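You operate a simulated robot arm through the tools that you are given. There is no shell and no other tool. Be economical: measure what you need, move in short steps, check, and stop when the job is done.

You are at the controls of a simulated robot arm. One attempt, no reset.

JOB
Set the jig to the band card's length and clamp the buckle in.
Fine: free the jig knob, move the yellow slider, lock the knob again; the orange lever holds the black buckle; the cords end taut; the black clip stays under the red lever. Where these are worked on the way, their far stop is far enough and under half their travel is too little: jig knob.

It is judged by the outcome, as a careful person would: the job done as asked, and still so three seconds after it is handed in. It fails if anything else is knocked over, pushed out of place, dropped, spilled or broken.

ROBOT AND FRAMES
A 6-joint arm with a two-finger parallel gripper, fixed in place. Base frame: the origin is at the foot of the arm, x ahead of it, y to its left, z up; the work surface is at about z = 75.2. Units: cm, rad, N and s.
With the tool pointing down near the work surface it reaches from about 18 to 84 cm from the base axis. Its first joint turns from -2.897 to 2.897 rad. Payload 3.91 kg.
The tool frame sits at the grasp point between the pads (the TCP): z along the fingers, y along the line on which they close. The tips reach 3 cm beyond it. The gripper opens to 11 cm. The fingers are 2 cm wide and 1 cm thick; the gripper's body (4.8 by 11.2 cm) begins 5.5 cm behind the TCP.
Orientation is told as [roll, pitch, yaw] about the base's x, y, z axes, in that order, counted from this pose: with the fingers straight down and closing along the base's y, the tool's x points along the base's -x, its y along +y and its z along -z.

CONTROLS
- The arm moves only by the tool step_arm. Its arguments are lists of equal length, an entry for each row: "jaw": the opening, from 0 (shut) to 1 (fully open); "linear": the shift along the tool's x, y, z in units of 300 mm (1.0 is 300 mm), a list of three; "rotation": the turn, a rotation vector about the tool's x, y, z in units of 120 degrees (1.0 is 120 degrees), a list of three. In form: {"jaw": [jaw, ...], "linear": [[x, y, z], ...], "rotation": [[rx, ry, rz], ...]}. A call has 1 to 12 rows; each row is the pose to reach, as a shift and turn from the pose commanded when the call began, along the tool's axes at that moment. A call with a number of a shift or a turn outside -1 to 1 is refused whole. Each row takes 0.2 s and may step no farther than 5 cm and 0.15 rad from the row before; otherwise, or with a gripper value out of range, the whole call is refused. A pose out of reach is approached as far as the arm can. The call stops where the force on the tool passes 90 N (or 10 N more than at its start, if that is more) or the arm is blocked; 0.2 s more then pass. Each finger travels about 10.8 cm/s and halts on what it meets, pressing with about 34 N; the grip force reading is that of the motor and also rises with nothing between the fingers. The clock runs only during rows and for 0.2 s after the last one: add rows that repeat a pose to give the fingers time. The reply holds the time, the measured pose of the TCP, the force on the tool along the base axes, the opening and the grip force, in the units named above and with some noise, with the torque about the TCP (base axes, N m) and any sound that the robot's microphone picked up.
- Cameras (640 x 400 px; columns grow to the right, rows downward): "scene" is fixed at [5.1, -65.06, 131.15]; the picture's right is [0.83, -0.56, 0.00], its down [-0.24, -0.36, -0.90] and it looks along [0.50, 0.75, -0.44] (base axes); focal length 312 px, centre (320, 200). "wrist" rides on the gripper at [7.7, 0.7, -11.5] in the tool frame; the picture's right is [-0.09, 1.00, 0.00], its down [-0.80, -0.07, -0.59] and it looks along [-0.59, -0.05, 0.80] (tool axes); focal length 270 px, centre (320, 200). There is no depth. A picture from a camera that has moved, and an enlarged one, comes with that camera's place and axes in the base frame and with its lens.
- capture(camera): a new picture of that camera. No time passes.
- move_column(by): slides the trunk up (or, below 0, down) by that many cm; the arm rides with it, the base frame stays. It gives what a move gives, with no picture.
- zoom(camera, box): a new picture of the part [left, top, right, bottom] of that camera's present view, enlarged. No time passes.
- finish_job(): hands the job in; it is judged then, once.

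Go step by step. Nothing tells you positions but the pictures and the camera data: compare them with the known pose of the tool, close in by small moves and look again before you grip or let go. The budget is 120 turns and 76 pictures, counting those below and the enlarged ones. Unless the task says otherwise, let go and move clear before handing in, and close with one line.

The tools are called after "Call:" as name(argument=value, ...) on one line, values as JSON. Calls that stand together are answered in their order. step_arm: Moves the arm, as the interface text tells. Its arguments: {"type":"object","properties":{"jaw":{"type":"array","items":{"type":"number"}},"linear":{"type":"array","items":{"type":"array","items":{"type":"number"}}},"rotation":{"type":"array","items":{"type":"array","items":{"type":"number"}}}},"required":["jaw","linear","rotation"]} The other tools are called the same way: move_column (by) slides the trunk up or down; capture (camera) takes a picture; zoom (camera, box) takes an enlarged picture of a part of a camera's view; finish_job () hands the job in.

At the start:

```text
time_s: 0.0
ee_pos: [50.63, 10.46, 107.84]
tool_rot: [0.001, -0.001, -0.001]
force: [-0.6, -0.4, -0.1]
moment: [-0.01, 0.01, -0.04]
finger_gap: 11.01
grip_force: 0.0
trunk travel left (down, up): [-42.5, 11.5]
```

scene: 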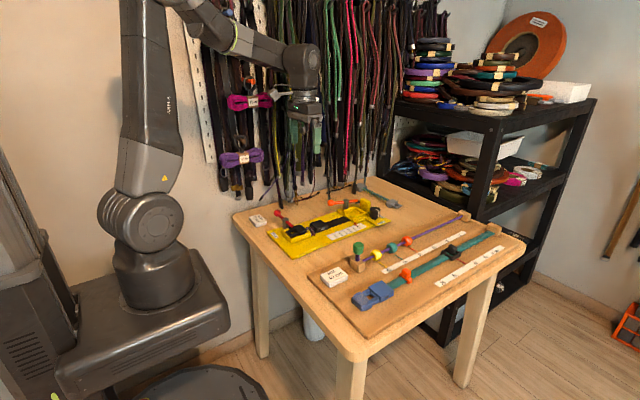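
wrist: 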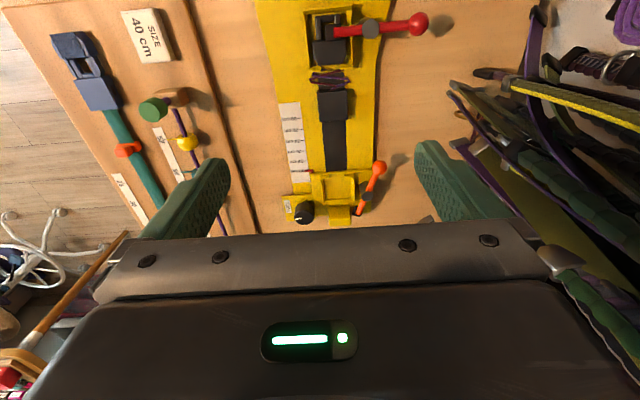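

I see a yellow jig with a red lever, an orange lever and a knob, plus a board with other straps. I'll look closer first.

Call:
zoom(camera="scene", box=[240, 180, 410, 286])

Call:
zoom(camera="wrist", box=[240, 0, 440, 125])

Call:
zoom(camera="wrist", box=[240, 100, 440, 225])

Call:
zoom(camera="scene", box=[300, 200, 530, 344])

```text
3.76 times, centred on (325, 233) of scene
camera zoom: at [5.1, -65.06, 131.15], right [0.83, -0.56, 0.0], down [-0.24, -0.36, -0.9], along [0.5, 0.75, -0.44], focal length 1173 px, centre (301, 76)
```

zoom: 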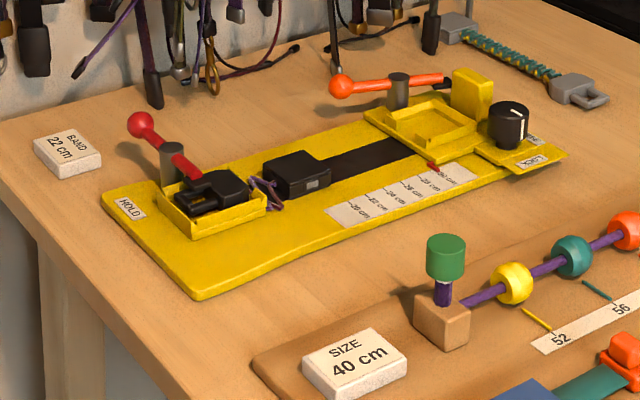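

```text
3.20 times, centred on (340, 62) of wrist
camera zoom: at [43.01, 11.3, 119.5], right [0.09, 1.0, 0.0], down [0.8, -0.07, 0.59], along [0.59, -0.05, -0.8], focal length 865 px, centre (256, 640)
```

zoom: 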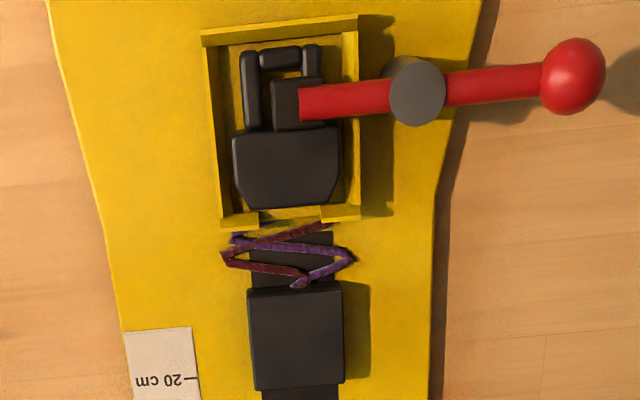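

```text
3.20 times, centred on (340, 162) of wrist
camera zoom: at [43.01, 11.3, 119.5], right [0.09, 1.0, 0.0], down [0.8, -0.07, 0.59], along [0.59, -0.05, -0.8], focal length 865 px, centre (256, 320)
```

zoom: 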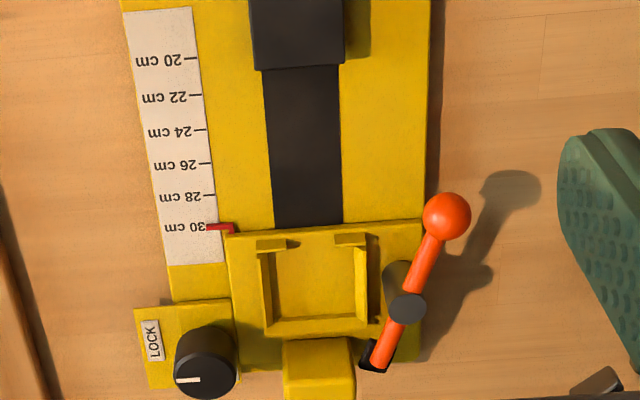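

```text
2.78 times, centred on (415, 272) of scene
camera zoom: at [5.1, -65.06, 131.15], right [0.83, -0.56, 0.0], down [-0.24, -0.36, -0.9], along [0.5, 0.75, -0.44], focal length 866 px, centre (56, 0)
```

zoom: 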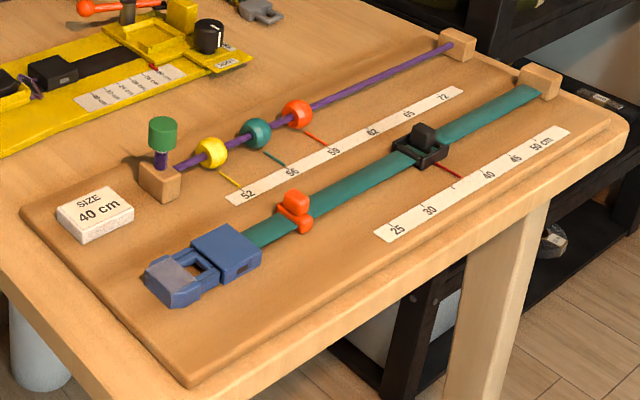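

Call:
zoom(camera="scene", box=[350, 195, 400, 226])

Call:
zoom(camera="wrist", box=[270, 180, 350, 230])

```text
12.80 times, centred on (375, 210) of scene
camera zoom: at [5.1, -65.06, 131.15], right [0.83, -0.56, 0.0], down [-0.24, -0.36, -0.9], along [0.5, 0.75, -0.44], focal length 3988 px, centre (-384, 66)
```

zoom: 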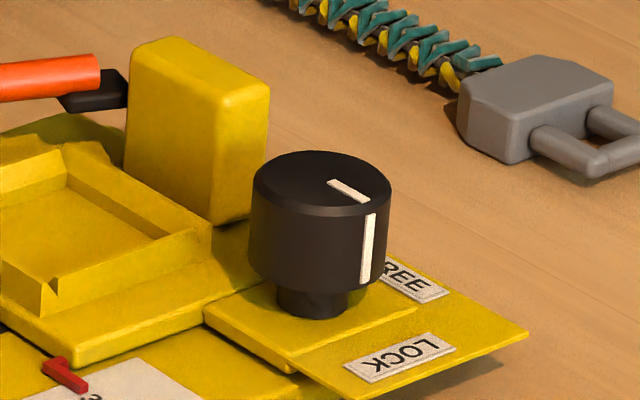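

```text
8.00 times, centred on (310, 205) of wrist
camera zoom: at [43.01, 11.3, 119.5], right [0.09, 1.0, 0.0], down [0.8, -0.07, 0.59], along [0.59, -0.05, -0.8], focal length 2162 px, centre (400, 160)
```

zoom: 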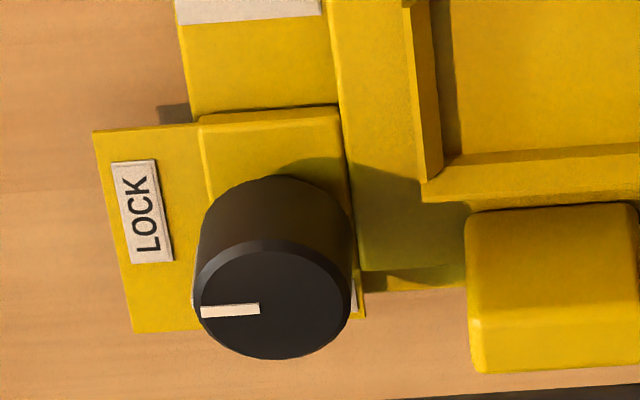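

The band card says 22 cm; the jig pointer is at 30 and the knob points to LOCK, with FREE a quarter turn counter-clockwise. I put the knob at about (74.6, 4.8) with its top near z = 80, and I'll move above it for a closer look.

Call:
step_arm(jaw=[1, 1, 1, 1, 1, 1, 1, 1], linear=[[-0.1, -0.0236, 0.0743], [-0.2, -0.0472, 0.1487], [-0.3, -0.0708, 0.223], [-0.4, -0.0944, 0.2974], [-0.5, -0.118, 0.3717], [-0.6, -0.1415, 0.446], [-0.7, -0.165, 0.52], [-0.799, -0.1887, 0.5947]], rotation=[[0, 0, 0], [0, 0, 0], [0, 0, 0], [0, 0, 0], [0, 0, 0], [0, 0, 0], [0, 0, 0], [0, 0, 0]])

Call:
capture(camera="wrist")

Call:
zoom(camera="scene", box=[320, 160, 440, 235])

```text
time_s: 1.8
ee_pos: [74.86, 4.8, 90.04]
tool_rot: [0.0, 0.0, 0.0]
force: [-0.8, -0.2, -0.3]
moment: [0.01, 0.01, -0.01]
finger_gap: 11.01
grip_force: 0.0
trunk travel left (down, up): [-42.5, 11.5]
```

```text
67 pictures are left
camera wrist: at [67.21, 5.6, 101.64], right [0.09, 1.0, 0.0], down [0.8, -0.07, 0.59], along [0.59, -0.05, -0.8], focal length 270 px, centre (320, 200)
```

wrist: 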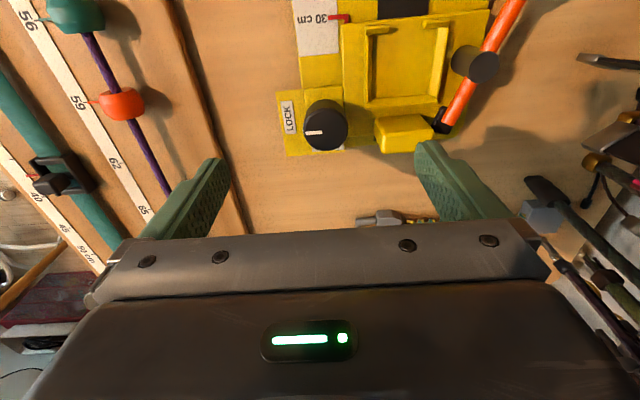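

```text
5.33 times, centred on (380, 198) of scene
camera zoom: at [5.1, -65.06, 131.15], right [0.83, -0.56, 0.0], down [-0.24, -0.36, -0.9], along [0.5, 0.75, -0.44], focal length 1662 px, centre (0, 213)
```

zoom: 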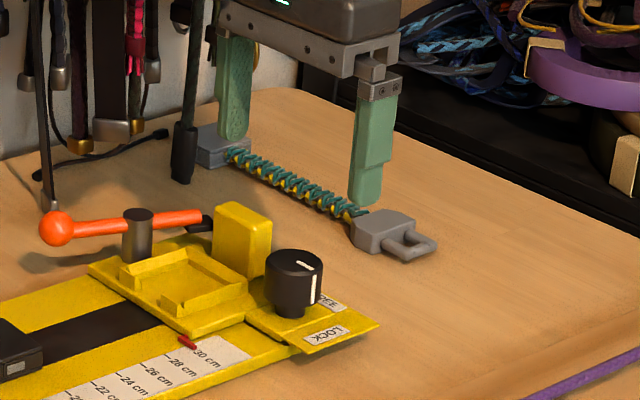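

Knob refined to about (75.7, 4.95). I'll partly close the jaw to clear the yellow post and descend around the knob.

Call:
step_arm(jaw=[0.45, 0.45, 0.45, 0.45, 0.45], linear=[[-0.028, 0.005, 0.0], [-0.028, 0.005, 0.0], [-0.028, 0.005, 0.1], [-0.028, 0.005, 0.17], [-0.028, 0.005, 0.22]], rotation=[[0, 0, 0], [0, 0, 0], [0, 0, 0], [0, 0, 0], [0, 0, 0]])

Call:
capture(camera="wrist")

Call:
zoom(camera="scene", box=[320, 160, 440, 235])

```text
time_s: 3.0
ee_pos: [75.57, 5.02, 83.43]
tool_rot: [0.0, 0.0, 0.0]
force: [-0.7, 0.0, -0.4]
moment: [0.0, 0.0, 0.03]
finger_gap: 4.94
grip_force: 0.0
trunk travel left (down, up): [-42.5, 11.5]
```

```text
65 pictures are left
camera wrist: at [67.93, 5.84, 95.04], right [0.09, 1.0, 0.0], down [0.8, -0.07, 0.59], along [0.59, -0.05, -0.8], focal length 270 px, centre (320, 200)
```

wrist: 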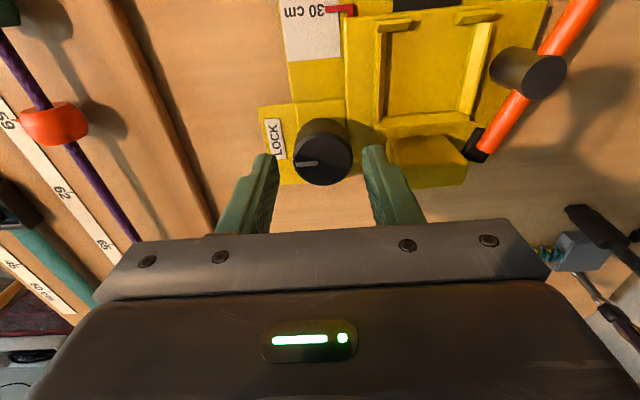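

```text
5.33 times, centred on (380, 198) of scene
camera zoom: at [5.1, -65.06, 131.15], right [0.83, -0.56, 0.0], down [-0.24, -0.36, -0.9], along [0.5, 0.75, -0.44], focal length 1662 px, centre (0, 213)
```

zoom: 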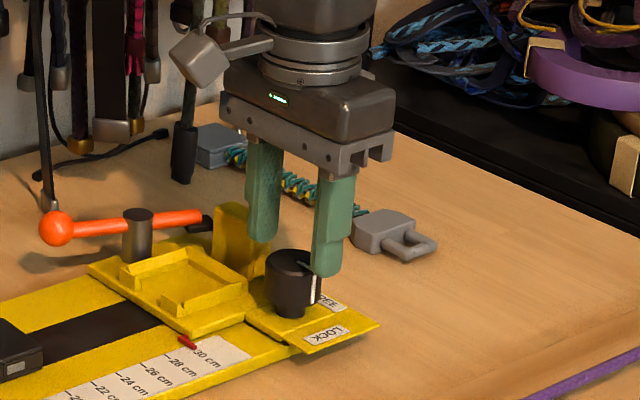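

The fingers straddle the knob, centred well. Lower, close, then check.

Call:
step_arm(jaw=[0.45, 0.45, 0.25, 0.25, 0.25], linear=[[-0.005, 0.002, 0.04], [-0.005, 0.002, 0.08], [-0.005, 0.002, 0.08], [-0.005, 0.002, 0.08], [-0.005, 0.002, 0.08]], rotation=[[0, 0, 0], [0, 0, 0], [0, 0, 0], [0, 0, 0], [0, 0, 0]])

```text
time_s: 4.2
ee_pos: [75.77, 5.17, 80.93]
tool_rot: [0.0, 0.0, 0.001]
force: [0.2, 6.4, 2.0]
moment: [0.13, 0.12, 0.01]
finger_gap: 3.68
grip_force: 45.3
trunk travel left (down, up): [-42.5, 11.5]
```

Knob gripped (3.68 cm). Turn it counter-clockwise (seen from above) 90° toward FREE.

Call:
step_arm(jaw=[0.25, 0.25, 0.25, 0.25, 0.25, 0.25, 0.25, 0.25, 0.25, 0.25, 0.25, 0.25], linear=[[0, 0, 0], [0, 0, 0], [0, 0, 0], [0, 0, 0], [0, 0, 0], [0, 0, 0], [0, 0, 0], [0, 0, 0], [0, 0, 0], [0, 0, 0], [0, 0, 0], [0, 0, 0]], rotation=[[0, 0, -0.07], [0, 0, -0.14], [0, 0, -0.21], [0, 0, -0.28], [0, 0, -0.35], [0, 0, -0.42], [0, 0, -0.49], [0, 0, -0.56], [0, 0, -0.63], [0, 0, -0.7], [0, 0, -0.75], [0, 0, -0.75]])

Call:
zoom(camera="scene", box=[320, 160, 440, 235])

```text
time_s: 6.8
ee_pos: [75.76, 4.95, 80.94]
tool_rot: [0.0, 0.0, 1.573]
force: [0.5, 0.8, -0.6]
moment: [0.03, 0.04, -0.04]
finger_gap: 3.65
grip_force: 44.9
trunk travel left (down, up): [-42.5, 11.5]
```

```text
5.33 times, centred on (380, 198) of scene
camera zoom: at [5.1, -65.06, 131.15], right [0.83, -0.56, 0.0], down [-0.24, -0.36, -0.9], along [0.5, 0.75, -0.44], focal length 1662 px, centre (0, 213)
```

zoom: 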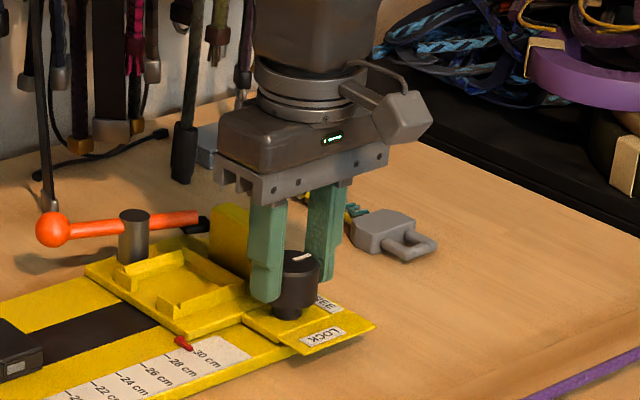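

The knob now points to FREE and the slider appears to ride along with it. I'll drag it by the knob toward −x, 6 cm first, then check the pointer.

Call:
step_arm(jaw=[0.25, 0.25, 0.25, 0.25, 0.25, 0.25, 0.25], linear=[[0, 0.03, 0], [0, 0.06, 0], [0, 0.09, 0], [0, 0.12, 0], [0, 0.15, 0], [0, 0.18, 0], [0, 0.2, 0]], rotation=[[0, 0, 0], [0, 0, 0], [0, 0, 0], [0, 0, 0], [0, 0, 0], [0, 0, 0], [0, 0, 0]])

Call:
zoom(camera="scene", box=[300, 170, 420, 245])

```text
time_s: 8.4
ee_pos: [69.61, 4.91, 81.06]
tool_rot: [0.002, 0.001, 1.568]
force: [0.3, -7.7, -7.4]
moment: [-0.9, -0.16, 0.02]
finger_gap: 3.68
grip_force: 45.2
trunk travel left (down, up): [-42.5, 11.5]
```

```text
5.33 times, centred on (360, 208) of scene
camera zoom: at [5.1, -65.06, 131.15], right [0.83, -0.56, 0.0], down [-0.24, -0.36, -0.9], along [0.5, 0.75, -0.44], focal length 1662 px, centre (107, 160)
```

zoom: 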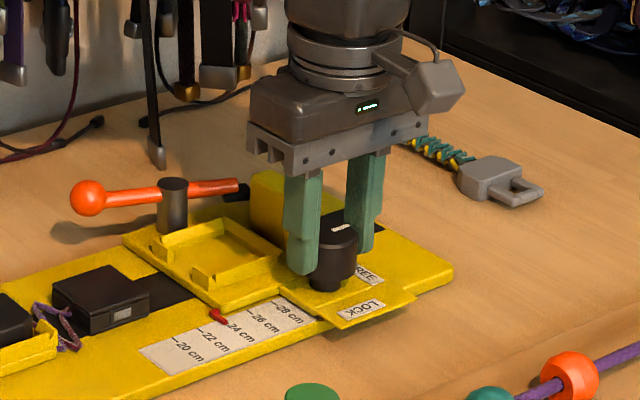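

Call:
zoom(camera="scene", box=[320, 218, 368, 248])

Call:
capture(camera="wrist")

```text
13.33 times, centred on (344, 233) of scene
camera zoom: at [5.1, -65.06, 131.15], right [0.83, -0.56, 0.0], down [-0.24, -0.36, -0.9], along [0.5, 0.75, -0.44], focal length 4154 px, centre (0, -240)
```

zoom: 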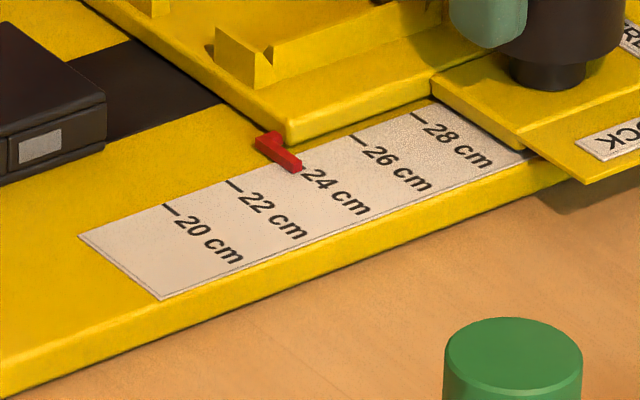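

```text
60 pictures are left
camera wrist: at [69.03, -2.6, 92.61], right [-1.0, 0.09, 0.0], down [0.07, 0.8, 0.59], along [0.05, 0.59, -0.8], focal length 270 px, centre (320, 200)
```

wrist: 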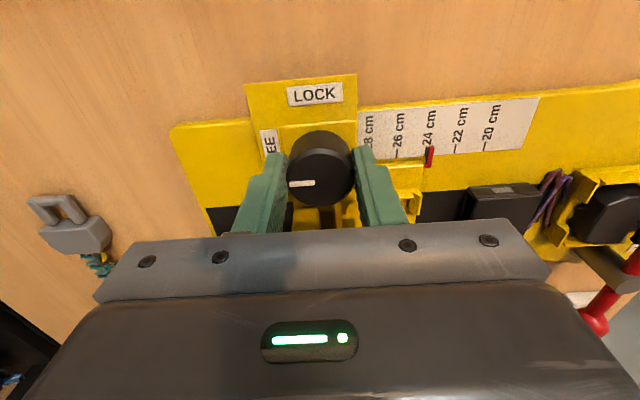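

Pointer is on 24 now. I'll move 2 cm more.

Call:
step_arm(jaw=[0.25, 0.25, 0.25], linear=[[0, 0.035, 0], [0, 0.065, 0], [0, 0.065, 0]], rotation=[[0, 0, 0], [0, 0, 0], [0, 0, 0]])

Call:
zoom(camera="scene", box=[320, 218, 368, 248])

Call:
zoom(camera="wrist", box=[360, 80, 520, 180])

```text
time_s: 9.2
ee_pos: [67.67, 5.1, 81.04]
tool_rot: [0.003, 0.0, 1.571]
force: [0.7, -9.9, -7.9]
moment: [-0.87, -0.16, 0.06]
finger_gap: 3.67
grip_force: 44.7
trunk travel left (down, up): [-42.5, 11.5]
```

```text
13.33 times, centred on (344, 233) of scene
camera zoom: at [5.1, -65.06, 131.15], right [0.83, -0.56, 0.0], down [-0.24, -0.36, -0.9], along [0.5, 0.75, -0.44], focal length 4154 px, centre (0, -240)
```

zoom: 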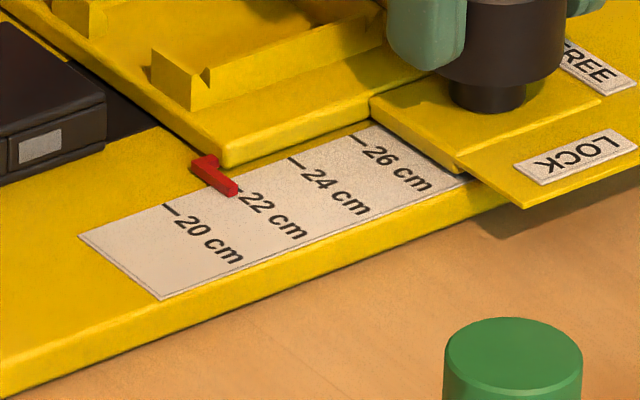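

```text
4.00 times, centred on (440, 130) of wrist
camera zoom: at [66.98, -2.6, 92.61], right [-1.0, 0.09, 0.0], down [0.07, 0.8, 0.59], along [0.05, 0.59, -0.8], focal length 1081 px, centre (-160, 480)
```

zoom: 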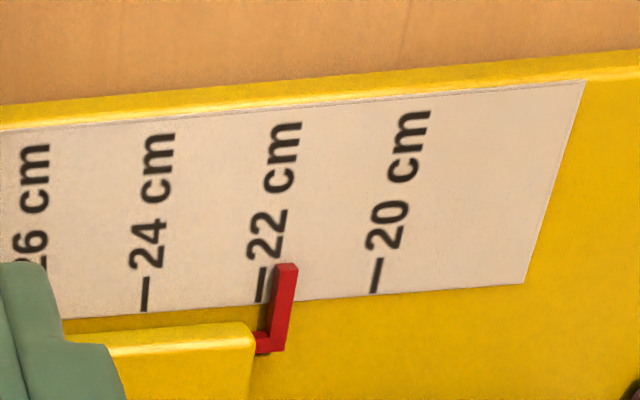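

The pointer looks slightly past 22 (about 21.75). I'll nudge back 0.25 cm and check again.

Call:
step_arm(jaw=[0.25, 0.25], linear=[[0, -0.008, 0], [0, -0.008, 0]], rotation=[[0, 0, 0], [0, 0, 0]])

Call:
zoom(camera="scene", box=[328, 222, 352, 237])

Call:
zoom(camera="wrist", box=[390, 120, 470, 170])

```text
time_s: 9.8
ee_pos: [68.04, 4.98, 81.12]
tool_rot: [0.002, 0.0, 1.57]
force: [-2.1, -10.9, -7.2]
moment: [-0.54, 0.19, 0.01]
finger_gap: 3.66
grip_force: 45.0
trunk travel left (down, up): [-42.5, 11.5]
```

```text
16.00 times, centred on (340, 230) of scene
camera zoom: at [5.1, -65.06, 131.15], right [0.83, -0.56, 0.0], down [-0.24, -0.36, -0.9], along [0.5, 0.75, -0.44], focal length 4985 px, centre (0, -272)
```

zoom: 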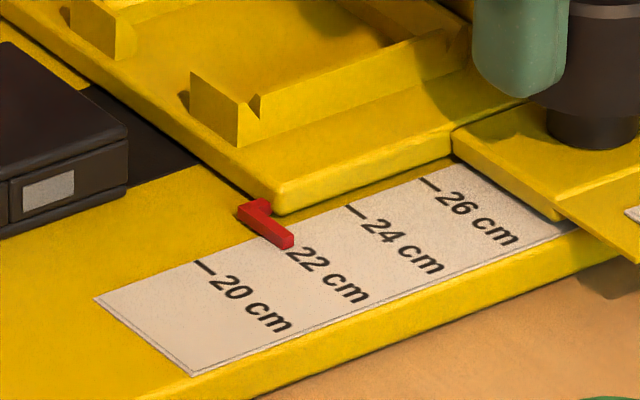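

```text
8.00 times, centred on (430, 145) of wrist
camera zoom: at [67.21, -2.61, 92.61], right [-1.0, 0.09, 0.0], down [0.07, 0.8, 0.59], along [0.05, 0.59, -0.8], focal length 2162 px, centre (-560, 640)
```

zoom: 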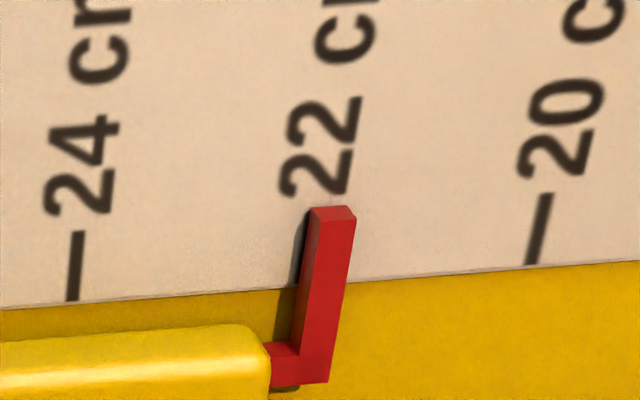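

Pointer reads about 21.85–21.9. I'll check the knob's centring in the grip before relocking, because an offset would shift the slider during the turn.

Call:
zoom(camera="wrist", box=[240, 120, 400, 220])

```text
4.00 times, centred on (320, 170) of wrist
camera zoom: at [67.21, -2.61, 92.61], right [-1.0, 0.09, 0.0], down [0.07, 0.8, 0.59], along [0.05, 0.59, -0.8], focal length 1081 px, centre (320, 320)
```

zoom: 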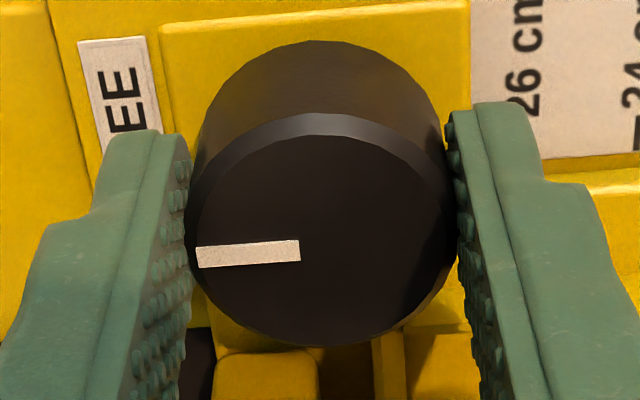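

The knob is well centred in the grip. I'll add a 0.12 cm nudge and turn it back to LOCK.

Call:
step_arm(jaw=[0.25, 0.25, 0.25, 0.25, 0.25, 0.25, 0.25, 0.25, 0.25, 0.25, 0.25, 0.25], linear=[[0, -0.004, 0], [0, -0.004, 0], [0, -0.004, 0], [0, -0.004, 0], [0, -0.004, 0], [0, -0.004, 0], [0, -0.004, 0], [0, -0.004, 0], [0, -0.004, 0], [0, -0.004, 0], [0, -0.004, 0], [0, -0.004, 0]], rotation=[[0, 0, 0], [0, 0, 0.07], [0, 0, 0.14], [0, 0, 0.21], [0, 0, 0.28], [0, 0, 0.35], [0, 0, 0.42], [0, 0, 0.49], [0, 0, 0.56], [0, 0, 0.63], [0, 0, 0.7], [0, 0, 0.75]])

Call:
zoom(camera="scene", box=[328, 215, 376, 245])

Call:
capture(camera="wrist")

```text
time_s: 12.4
ee_pos: [68.19, 5.11, 81.12]
tool_rot: [0.001, 0.002, -0.002]
force: [-1.1, 7.2, -12.9]
moment: [0.51, -0.25, 0.12]
finger_gap: 3.66
grip_force: 45.0
trunk travel left (down, up): [-42.5, 11.5]
```

```text
13.33 times, centred on (352, 230) of scene
camera zoom: at [5.1, -65.06, 131.15], right [0.83, -0.56, 0.0], down [-0.24, -0.36, -0.9], along [0.5, 0.75, -0.44], focal length 4154 px, centre (-107, -200)
```

zoom: 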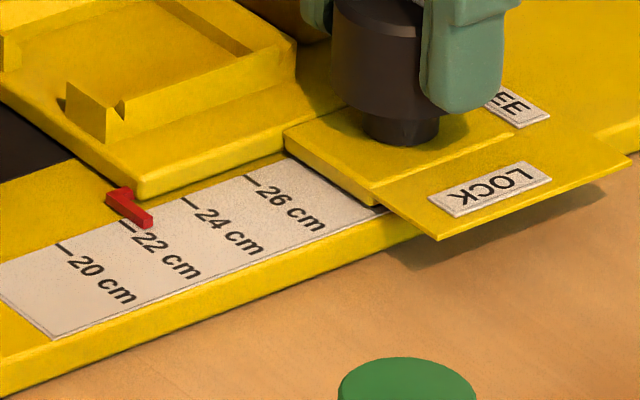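

```text
53 pictures are left
camera wrist: at [60.44, 6.01, 92.62], right [0.09, 1.0, 0.0], down [0.8, -0.07, 0.59], along [0.59, -0.05, -0.8], focal length 270 px, centre (320, 200)
```

wrist: 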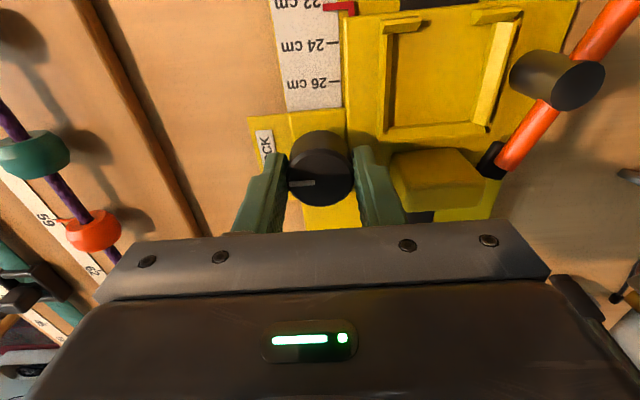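

Call:
zoom(camera="wrist", box=[270, 0, 366, 60])

Call:
zoom(camera="scene", box=[328, 222, 352, 237])

```text
6.67 times, centred on (318, 30) of wrist
camera zoom: at [60.44, 6.01, 92.62], right [0.09, 1.0, 0.0], down [0.8, -0.07, 0.59], along [0.59, -0.05, -0.8], focal length 1802 px, centre (333, 1333)
```

zoom: 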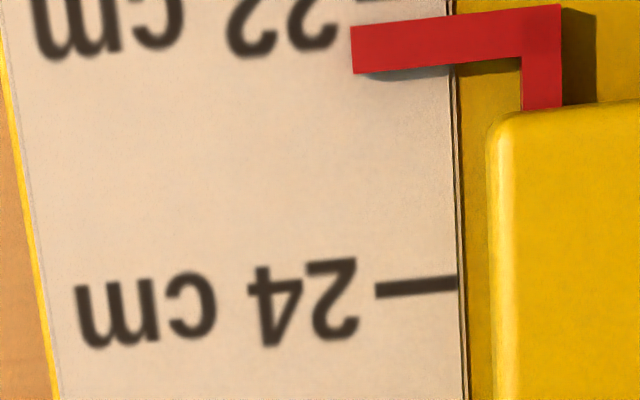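

```text
16.00 times, centred on (340, 230) of scene
camera zoom: at [5.1, -65.06, 131.15], right [0.83, -0.56, 0.0], down [-0.24, -0.36, -0.9], along [0.5, 0.75, -0.44], focal length 4985 px, centre (0, -272)
```

zoom: 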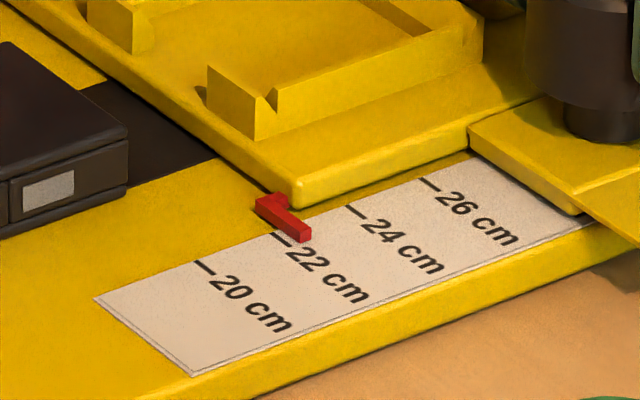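

From a straight-down view the pointer is at about 22.3, so the lock turn dragged it slightly. I'll unlock, shift −0.3 cm, and relock.

Call:
step_arm(jaw=[0.25, 0.25, 0.25, 0.25, 0.25, 0.25, 0.25, 0.25, 0.25, 0.25, 0.25], linear=[[0, 0, 0], [0, 0, 0], [0, 0, 0], [0, 0, 0], [0, 0, 0], [0, 0, 0], [0, 0, 0], [0, 0, 0], [0, 0, 0], [0, 0, 0], [0, 0, 0]], rotation=[[0, 0, -0.07], [0, 0, -0.14], [0, 0, -0.21], [0, 0, -0.28], [0, 0, -0.35], [0, 0, -0.42], [0, 0, -0.49], [0, 0, -0.56], [0, 0, -0.63], [0, 0, -0.7], [0, 0, -0.75]])

Call:
step_arm(jaw=[0.25, 0.25, 0.25, 0.25, 0.25, 0.25, 0.25, 0.25, 0.25, 0.25, 0.25, 0.25], linear=[[0, 0.01, 0], [0, 0.01, 0], [0, 0.01, 0], [0, 0.01, 0], [0, 0.01, 0], [0, 0.01, 0], [0, 0.01, 0], [0, 0.01, 0], [0, 0.01, 0], [0, 0.01, 0], [0, 0.01, 0], [0, 0.01, 0]], rotation=[[0, 0, 0], [0, 0, 0.07], [0, 0, 0.14], [0, 0, 0.21], [0, 0, 0.28], [0, 0, 0.35], [0, 0, 0.42], [0, 0, 0.49], [0, 0, 0.56], [0, 0, 0.63], [0, 0, 0.7], [0, 0, 0.75]])

Call:
zoom(camera="wrist", box=[270, 0, 366, 60])

Call:
zoom(camera="scene", box=[328, 222, 352, 237])

```text
time_s: 14.8
ee_pos: [68.0, 5.04, 81.07]
tool_rot: [0.001, -0.001, 1.573]
force: [2.0, -1.0, -2.5]
moment: [-0.44, -0.37, -0.09]
finger_gap: 3.66
grip_force: 44.6
trunk travel left (down, up): [-42.5, 11.5]
```

```text
time_s: 17.4
ee_pos: [67.75, 5.21, 81.05]
tool_rot: [-0.001, 0.0, -0.002]
force: [-1.9, 8.7, -6.1]
moment: [0.56, -0.5, 0.15]
finger_gap: 3.66
grip_force: 45.7
trunk travel left (down, up): [-42.5, 11.5]
```

```text
6.67 times, centred on (318, 30) of wrist
camera zoom: at [60.12, 6.01, 92.62], right [0.09, 1.0, 0.0], down [0.8, -0.07, 0.59], along [0.59, -0.05, -0.8], focal length 1802 px, centre (333, 1333)
```

zoom: 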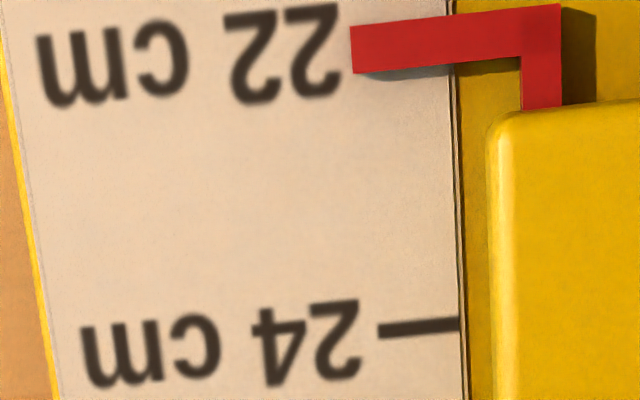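

```text
16.00 times, centred on (340, 230) of scene
camera zoom: at [5.1, -65.06, 131.15], right [0.83, -0.56, 0.0], down [-0.24, -0.36, -0.9], along [0.5, 0.75, -0.44], focal length 4985 px, centre (0, -272)
```

zoom: 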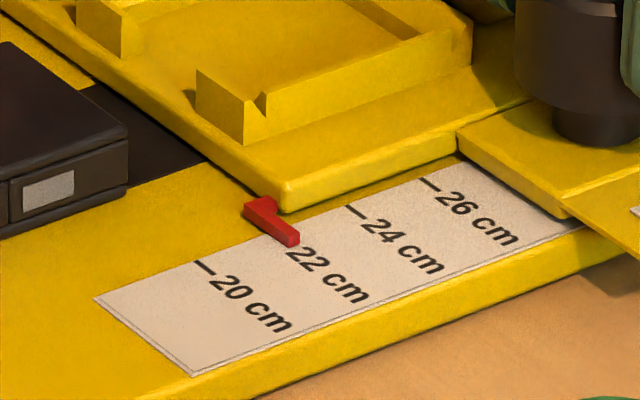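

Pointer is at 22.03 and the knob is on LOCK. Release, rise, and go look at the buckle.

Call:
step_arm(jaw=[0.45, 0.45, 0.45, 0.45, 0.45, 0.45, 0.45, 0.45], linear=[[0, 0, 0], [0, 0, 0], [0, 0, -0.1], [0, 0, -0.2], [0, 0, -0.3], [0.12, 0.08, -0.35], [0.24, 0.16, -0.35], [0.34, 0.23, -0.35]], rotation=[[0, 0, 0], [0, 0, 0], [0, 0, 0], [0, 0, 0], [0, 0, 0], [0, 0, 0], [0, 0, 0], [0, 0, 0]])

Call:
capture(camera="wrist")

Call:
zoom(camera="scene", box=[264, 185, 392, 265])

```text
time_s: 19.2
ee_pos: [57.48, 11.97, 91.76]
tool_rot: [0.0, 0.001, 0.002]
force: [0.3, -0.5, 0.3]
moment: [0.0, 0.01, -0.02]
finger_gap: 4.95
grip_force: 0.1
trunk travel left (down, up): [-42.5, 11.5]
```

```text
48 pictures are left
camera wrist: at [49.84, 12.86, 103.3], right [0.09, 1.0, 0.0], down [0.8, -0.07, 0.59], along [0.59, -0.05, -0.8], focal length 270 px, centre (320, 200)
```

wrist: 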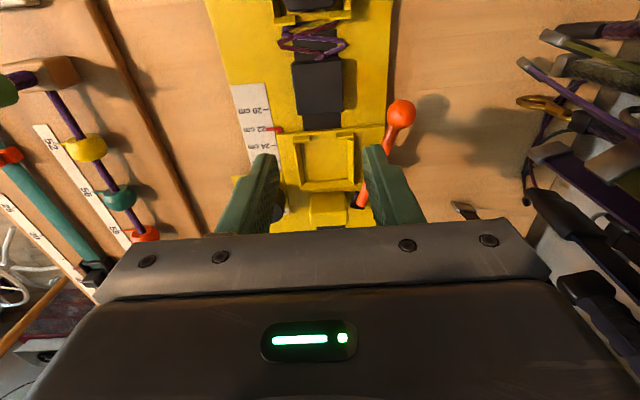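

```text
5.00 times, centred on (328, 225) of scene
camera zoom: at [5.1, -65.06, 131.15], right [0.83, -0.56, 0.0], down [-0.24, -0.36, -0.9], along [0.5, 0.75, -0.44], focal length 1558 px, centre (280, 75)
```

zoom: 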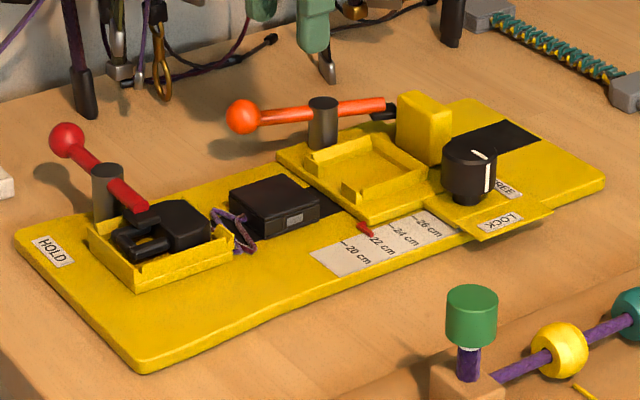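

Call:
zoom(camera="wrist", box=[240, 0, 400, 100])

Call:
zoom(camera="wrist", box=[240, 60, 432, 180])

```text
4.00 times, centred on (320, 50) of wrist
camera zoom: at [49.84, 12.86, 103.3], right [0.09, 1.0, 0.0], down [0.8, -0.07, 0.59], along [0.59, -0.05, -0.8], focal length 1081 px, centre (320, 800)
```

zoom: 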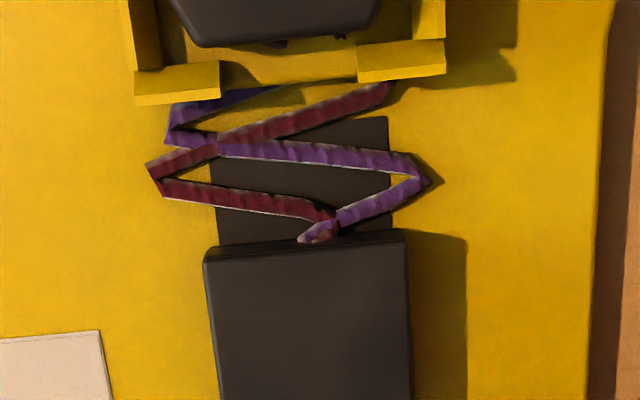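

```text
3.33 times, centred on (336, 120) of wrist
camera zoom: at [49.84, 12.86, 103.3], right [0.09, 1.0, 0.0], down [0.8, -0.07, 0.59], along [0.59, -0.05, -0.8], focal length 901 px, centre (267, 467)
```

zoom: 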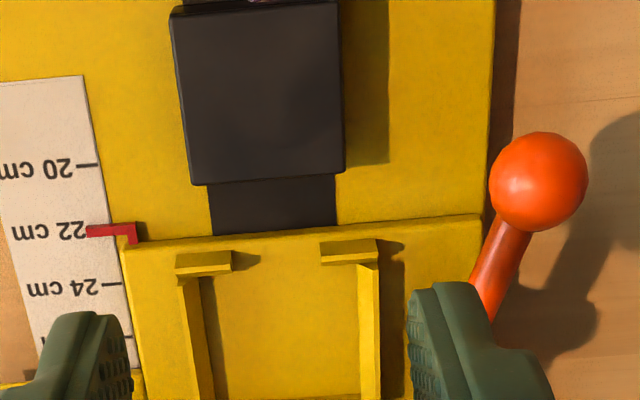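

Slider is set and the knob points to LOCK. The buckle is about 4.2×4.4 cm, centred near (56.1, 12.1) with its top near z = 78.4; I'll descend partway over it.

Call:
step_arm(jaw=[0.58, 0.58, 0.58], linear=[[0.046, 0.0043, 0.1], [0.046, 0.0043, 0.2], [0.046, 0.0043, 0.275]], rotation=[[0, 0, 0], [0, 0, 0], [0, 0, 0]])

Call:
capture(camera="wrist")

Call:
zoom(camera="scene", box=[272, 195, 352, 245])

```text
time_s: 20.0
ee_pos: [56.09, 12.08, 83.24]
tool_rot: [0.0, 0.001, 0.001]
force: [0.3, 1.0, -0.1]
moment: [0.03, -0.03, 0.05]
finger_gap: 6.37
grip_force: 0.0
trunk travel left (down, up): [-42.5, 11.5]
```

```text
44 pictures are left
camera wrist: at [48.47, 12.92, 94.83], right [0.09, 1.0, 0.0], down [0.8, -0.07, 0.59], along [0.59, -0.05, -0.8], focal length 270 px, centre (320, 200)
```

wrist: 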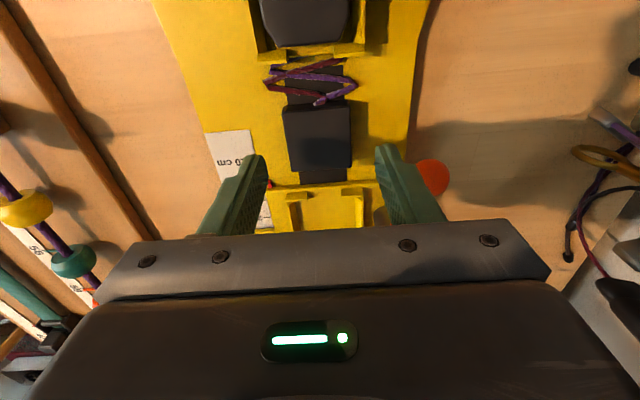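

```text
8.00 times, centred on (312, 220) of scene
camera zoom: at [5.1, -65.06, 131.15], right [0.83, -0.56, 0.0], down [-0.24, -0.36, -0.9], along [0.5, 0.75, -0.44], focal length 2493 px, centre (384, 40)
```

zoom: 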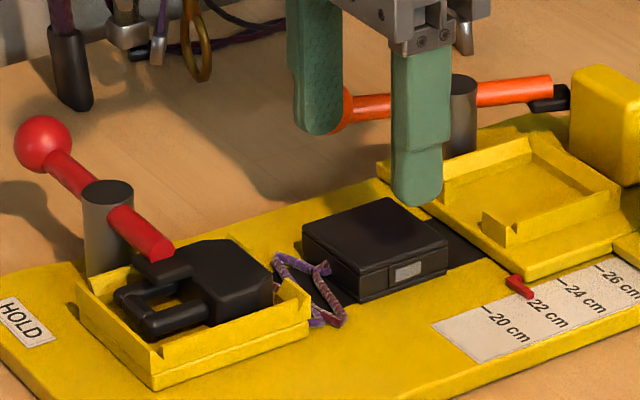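

Call:
zoom(camera="wrist", box=[240, 50, 400, 200])

```text
2.67 times, centred on (320, 125) of wrist
camera zoom: at [48.47, 12.92, 94.83], right [0.09, 1.0, 0.0], down [0.8, -0.07, 0.59], along [0.59, -0.05, -0.8], focal length 721 px, centre (320, 400)
```

zoom: 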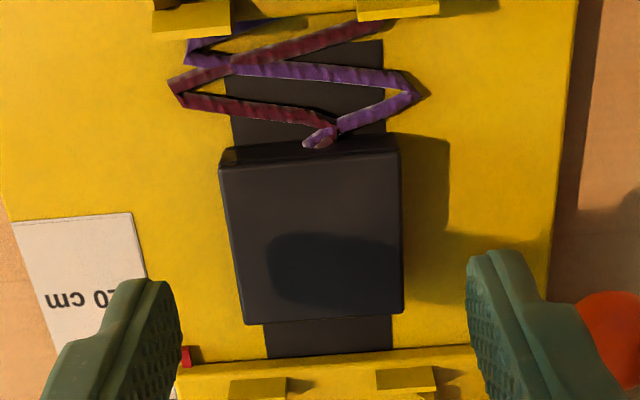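

The buckle's top looks like z ≈ 77–78. I'll lower the fingers beside it and compare the tips with it.

Call:
step_arm(jaw=[0.52, 0.52, 0.52], linear=[[0, 0.002, 0.04], [0, 0.002, 0.08], [0, 0.002, 0.1]], rotation=[[0, 0, 0], [0, 0, 0], [0, 0, 0]])

Call:
zoom(camera="scene", box=[288, 200, 352, 240])

Call:
zoom(camera="wrist", box=[240, 50, 400, 200])

```text
time_s: 20.8
ee_pos: [56.2, 12.14, 80.32]
tool_rot: [0.001, 0.0, 0.0]
force: [0.7, 1.2, -0.5]
moment: [-0.03, -0.02, 0.0]
finger_gap: 5.73
grip_force: 0.0
trunk travel left (down, up): [-42.5, 11.5]
```

```text
10.00 times, centred on (320, 220) of scene
camera zoom: at [5.1, -65.06, 131.15], right [0.83, -0.56, 0.0], down [-0.24, -0.36, -0.9], along [0.5, 0.75, -0.44], focal length 3116 px, centre (320, 0)
```

zoom: 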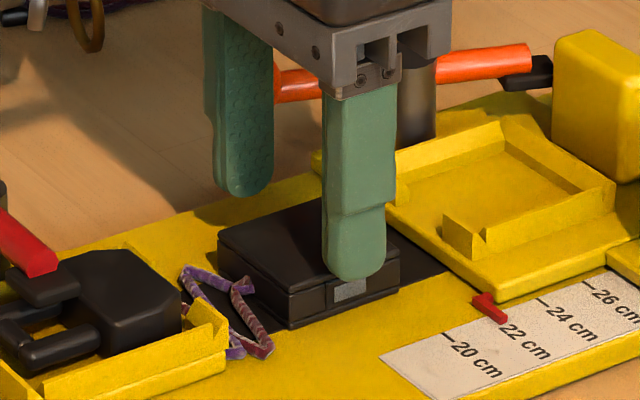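

```text
2.67 times, centred on (320, 125) of wrist
camera zoom: at [48.46, 12.94, 91.89], right [0.09, 1.0, 0.0], down [0.8, -0.07, 0.59], along [0.59, -0.05, -0.8], focal length 721 px, centre (320, 400)
```

zoom: 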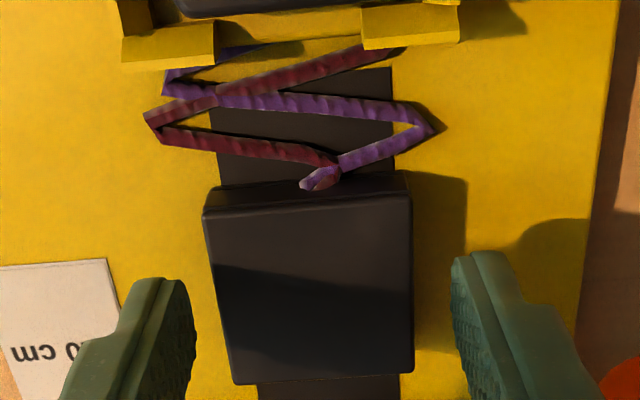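

Call:
zoom(camera="scene", box=[320, 200, 360, 235])

```text
11.43 times, centred on (340, 218) of scene
camera zoom: at [5.1, -65.06, 131.15], right [0.83, -0.56, 0.0], down [-0.24, -0.36, -0.9], along [0.5, 0.75, -0.44], focal length 3561 px, centre (91, 0)
```

zoom: 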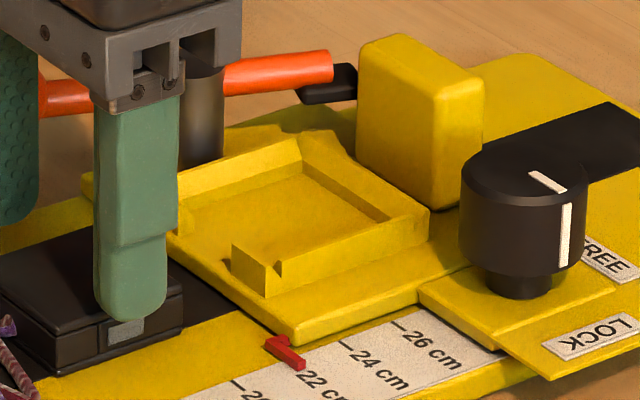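

I need the buckle's top height more exactly, so I'll close the fingers above it and touch down gently.

Call:
step_arm(jaw=[0.52, 0, 0, 0, 0, 0], linear=[[-0.008, 0, -0.05], [-0.008, 0, -0.08], [-0.008, 0, -0.08], [-0.008, 0, -0.04], [-0.008, 0, -0.015], [-0.008, 0, -0.01]], rotation=[[0, 0, 0], [0, 0, 0], [0, 0, 0], [0, 0, 0], [0, 0, 0], [0, 0, 0]])

Call:
step_arm(jaw=[0], linear=[[0, 0, 0.01]], rotation=[[0, 0, 0]])

```text
time_s: 22.2
ee_pos: [56.51, 12.15, 80.59]
tool_rot: [-0.001, 0.001, 0.002]
force: [-0.3, -1.0, -0.3]
moment: [0.0, -0.02, -0.02]
finger_gap: 0.0
grip_force: 34.0
trunk travel left (down, up): [-42.5, 11.5]
```

```text
time_s: 22.6
ee_pos: [56.45, 12.04, 80.26]
tool_rot: [0.0, 0.001, 0.002]
force: [0.2, 1.0, 0.0]
moment: [-0.01, -0.01, 0.01]
finger_gap: 0.0
grip_force: 34.4
trunk travel left (down, up): [-42.5, 11.5]
```

No contact yet with the tips at 77.26. I'll continue in small steps.

Call:
step_arm(jaw=[0], linear=[[0, 0, 0.008]], rotation=[[0, 0, 0]])

Call:
step_arm(jaw=[0], linear=[[0, 0, 0.006]], rotation=[[0, 0, 0]])

```text
time_s: 23.0
ee_pos: [56.51, 11.99, 80.08]
tool_rot: [0.001, 0.0, 0.001]
force: [0.2, 0.2, 0.7]
moment: [0.01, -0.01, 0.02]
finger_gap: 0.0
grip_force: 34.1
trunk travel left (down, up): [-42.5, 11.5]
```

```text
time_s: 23.4
ee_pos: [56.4, 12.06, 79.99]
tool_rot: [0.0, -0.001, 0.0]
force: [-0.1, -0.8, 2.6]
moment: [-0.02, 0.0, 0.02]
finger_gap: 0.02
grip_force: 34.1
trunk travel left (down, up): [-42.5, 11.5]
```

Call:
step_arm(jaw=[0], linear=[[0, 0, 0.005]], rotation=[[0, 0, 0]])

```text
time_s: 23.8
ee_pos: [56.32, 12.08, 79.98]
tool_rot: [-0.001, -0.002, -0.001]
force: [-1.5, 0.2, 12.3]
moment: [-0.03, 0.01, 0.0]
finger_gap: 0.0
grip_force: 34.5
trunk travel left (down, up): [-42.5, 11.5]
```

Contact confirms the buckle's top at z ≈ 77.0. I'll rise, open, descend so the tips are about 0.6 cm below the top, and grip.

Call:
step_arm(jaw=[0, 0.52, 0.52, 0.52, 0.52, 0.52], linear=[[0, 0, -0.05], [0, 0, -0.05], [0, 0, -0.05], [0, 0, -0.05], [0, 0, -0.02], [0, 0, 0.0135]], rotation=[[0, 0, 0], [0, 0, 0], [0, 0, 0], [0, 0, 0], [0, 0, 0], [0, 0, 0]])

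Call:
step_arm(jaw=[0.3, 0.3, 0.3], linear=[[0, 0, 0], [0, 0, 0], [0, 0, 0]], rotation=[[0, 0, 0], [0, 0, 0], [0, 0, 0]])

Call:
zoom(camera="scene", box=[288, 200, 352, 240])

```text
time_s: 25.2
ee_pos: [56.24, 12.15, 79.38]
tool_rot: [0.001, -0.001, 0.001]
force: [-0.8, -0.9, 0.0]
moment: [-0.02, 0.0, 0.01]
finger_gap: 5.71
grip_force: 0.1
trunk travel left (down, up): [-42.5, 11.5]
```

```text
time_s: 26.0
ee_pos: [56.44, 12.08, 79.38]
tool_rot: [0.001, -0.001, 0.0]
force: [0.7, 0.2, -0.1]
moment: [0.01, 0.05, 0.0]
finger_gap: 4.45
grip_force: 34.4
trunk travel left (down, up): [-42.5, 11.5]
```

```text
10.00 times, centred on (320, 220) of scene
camera zoom: at [5.1, -65.06, 131.15], right [0.83, -0.56, 0.0], down [-0.24, -0.36, -0.9], along [0.5, 0.75, -0.44], focal length 3116 px, centre (320, 0)
```

zoom: 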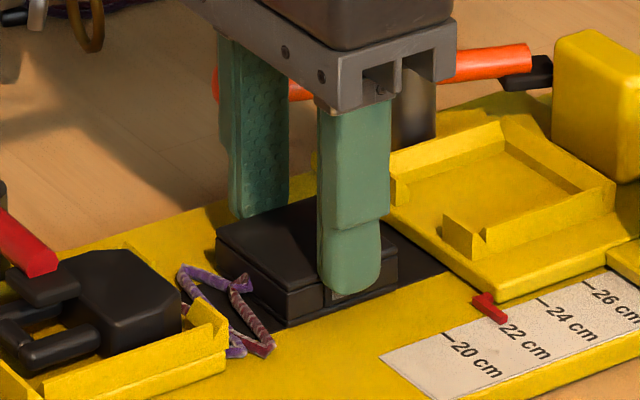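

Buckle gripped at 4.45 cm. Lift it 2.5 cm and check it.

Call:
step_arm(jaw=[0.3, 0.3, 0.3, 0.3], linear=[[0, 0, -0.02], [0, 0, -0.05], [0, 0, -0.085], [0, 0, -0.085]], rotation=[[0, 0, 0], [0, 0, 0], [0, 0, 0], [0, 0, 0]])

Call:
capture(camera="wrist")

Call:
zoom(camera="scene", box=[272, 190, 368, 250])

```text
time_s: 27.0
ee_pos: [56.3, 12.06, 81.87]
tool_rot: [0.002, 0.0, 0.001]
force: [-0.2, -0.3, 0.3]
moment: [0.02, -0.01, 0.01]
finger_gap: 4.47
grip_force: 33.8
trunk travel left (down, up): [-42.5, 11.5]
```

```text
37 pictures are left
camera wrist: at [48.67, 12.87, 93.46], right [0.09, 1.0, 0.0], down [0.8, -0.07, 0.59], along [0.59, -0.05, -0.8], focal length 270 px, centre (320, 200)
```

wrist: 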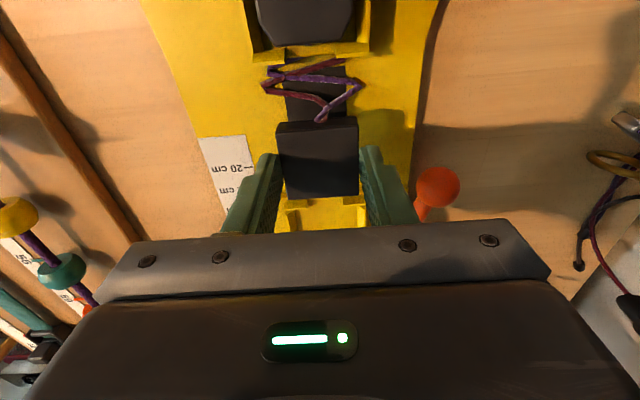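

```text
6.67 times, centred on (320, 220) of scene
camera zoom: at [5.1, -65.06, 131.15], right [0.83, -0.56, 0.0], down [-0.24, -0.36, -0.9], along [0.5, 0.75, -0.44], focal length 2077 px, centre (320, 67)
```

zoom: 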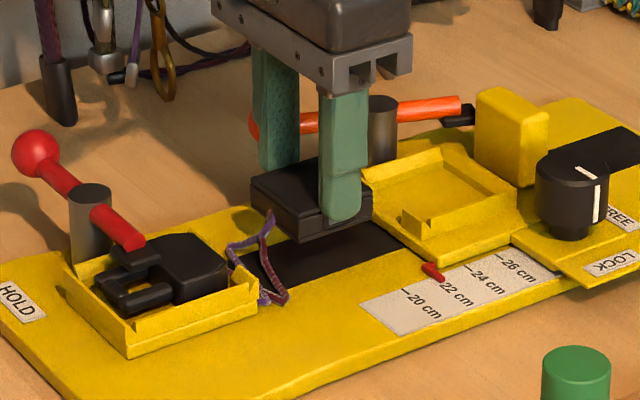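

The buckle is held level. The nest's interior is centred near (63.7, 12.15), so I'll carry it over and check before lowering.

Call:
step_arm(jaw=[0.3, 0.3, 0.3, 0.3, 0.3], linear=[[-0.06, 0.001, 0], [-0.12, 0.002, 0], [-0.18, 0.003, 0], [-0.247, 0.003, 0], [-0.247, 0.003, 0]], rotation=[[0, 0, 0], [0, 0, 0], [0, 0, 0], [0, 0, 0], [0, 0, 0]])

Call:
capture(camera="wrist")

Call:
zoom(camera="scene", box=[292, 190, 388, 250])

```text
time_s: 28.2
ee_pos: [63.98, 12.33, 81.93]
tool_rot: [-0.001, 0.0, 0.0]
force: [0.8, 0.7, 0.2]
moment: [0.04, 0.02, 0.04]
finger_gap: 4.47
grip_force: 34.2
trunk travel left (down, up): [-42.5, 11.5]
```

```text
35 pictures are left
camera wrist: at [56.23, 13.05, 93.54], right [0.09, 1.0, 0.0], down [0.8, -0.07, 0.59], along [0.59, -0.05, -0.8], focal length 270 px, centre (320, 200)
```

wrist: 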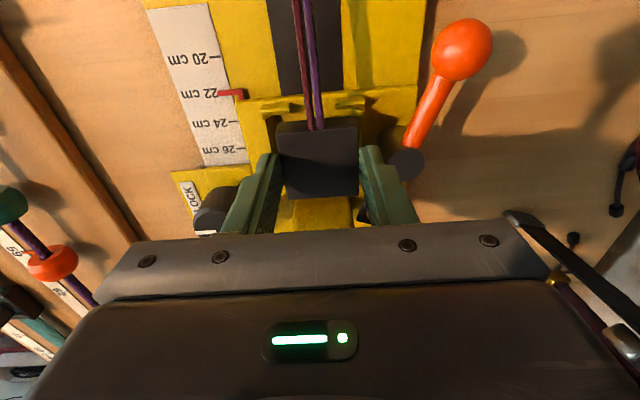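

```text
6.67 times, centred on (340, 220) of scene
camera zoom: at [5.1, -65.06, 131.15], right [0.83, -0.56, 0.0], down [-0.24, -0.36, -0.9], along [0.5, 0.75, -0.44], focal length 2077 px, centre (187, 67)
```

zoom: 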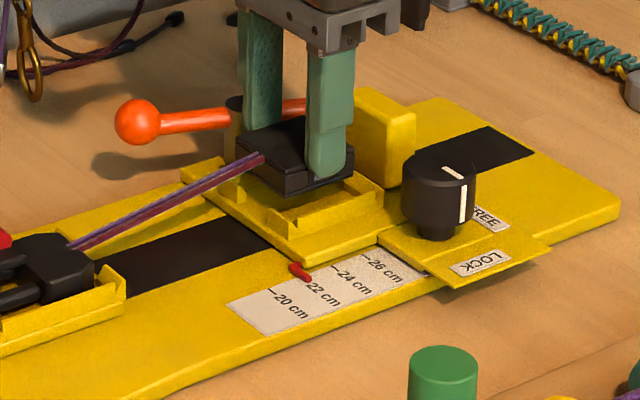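

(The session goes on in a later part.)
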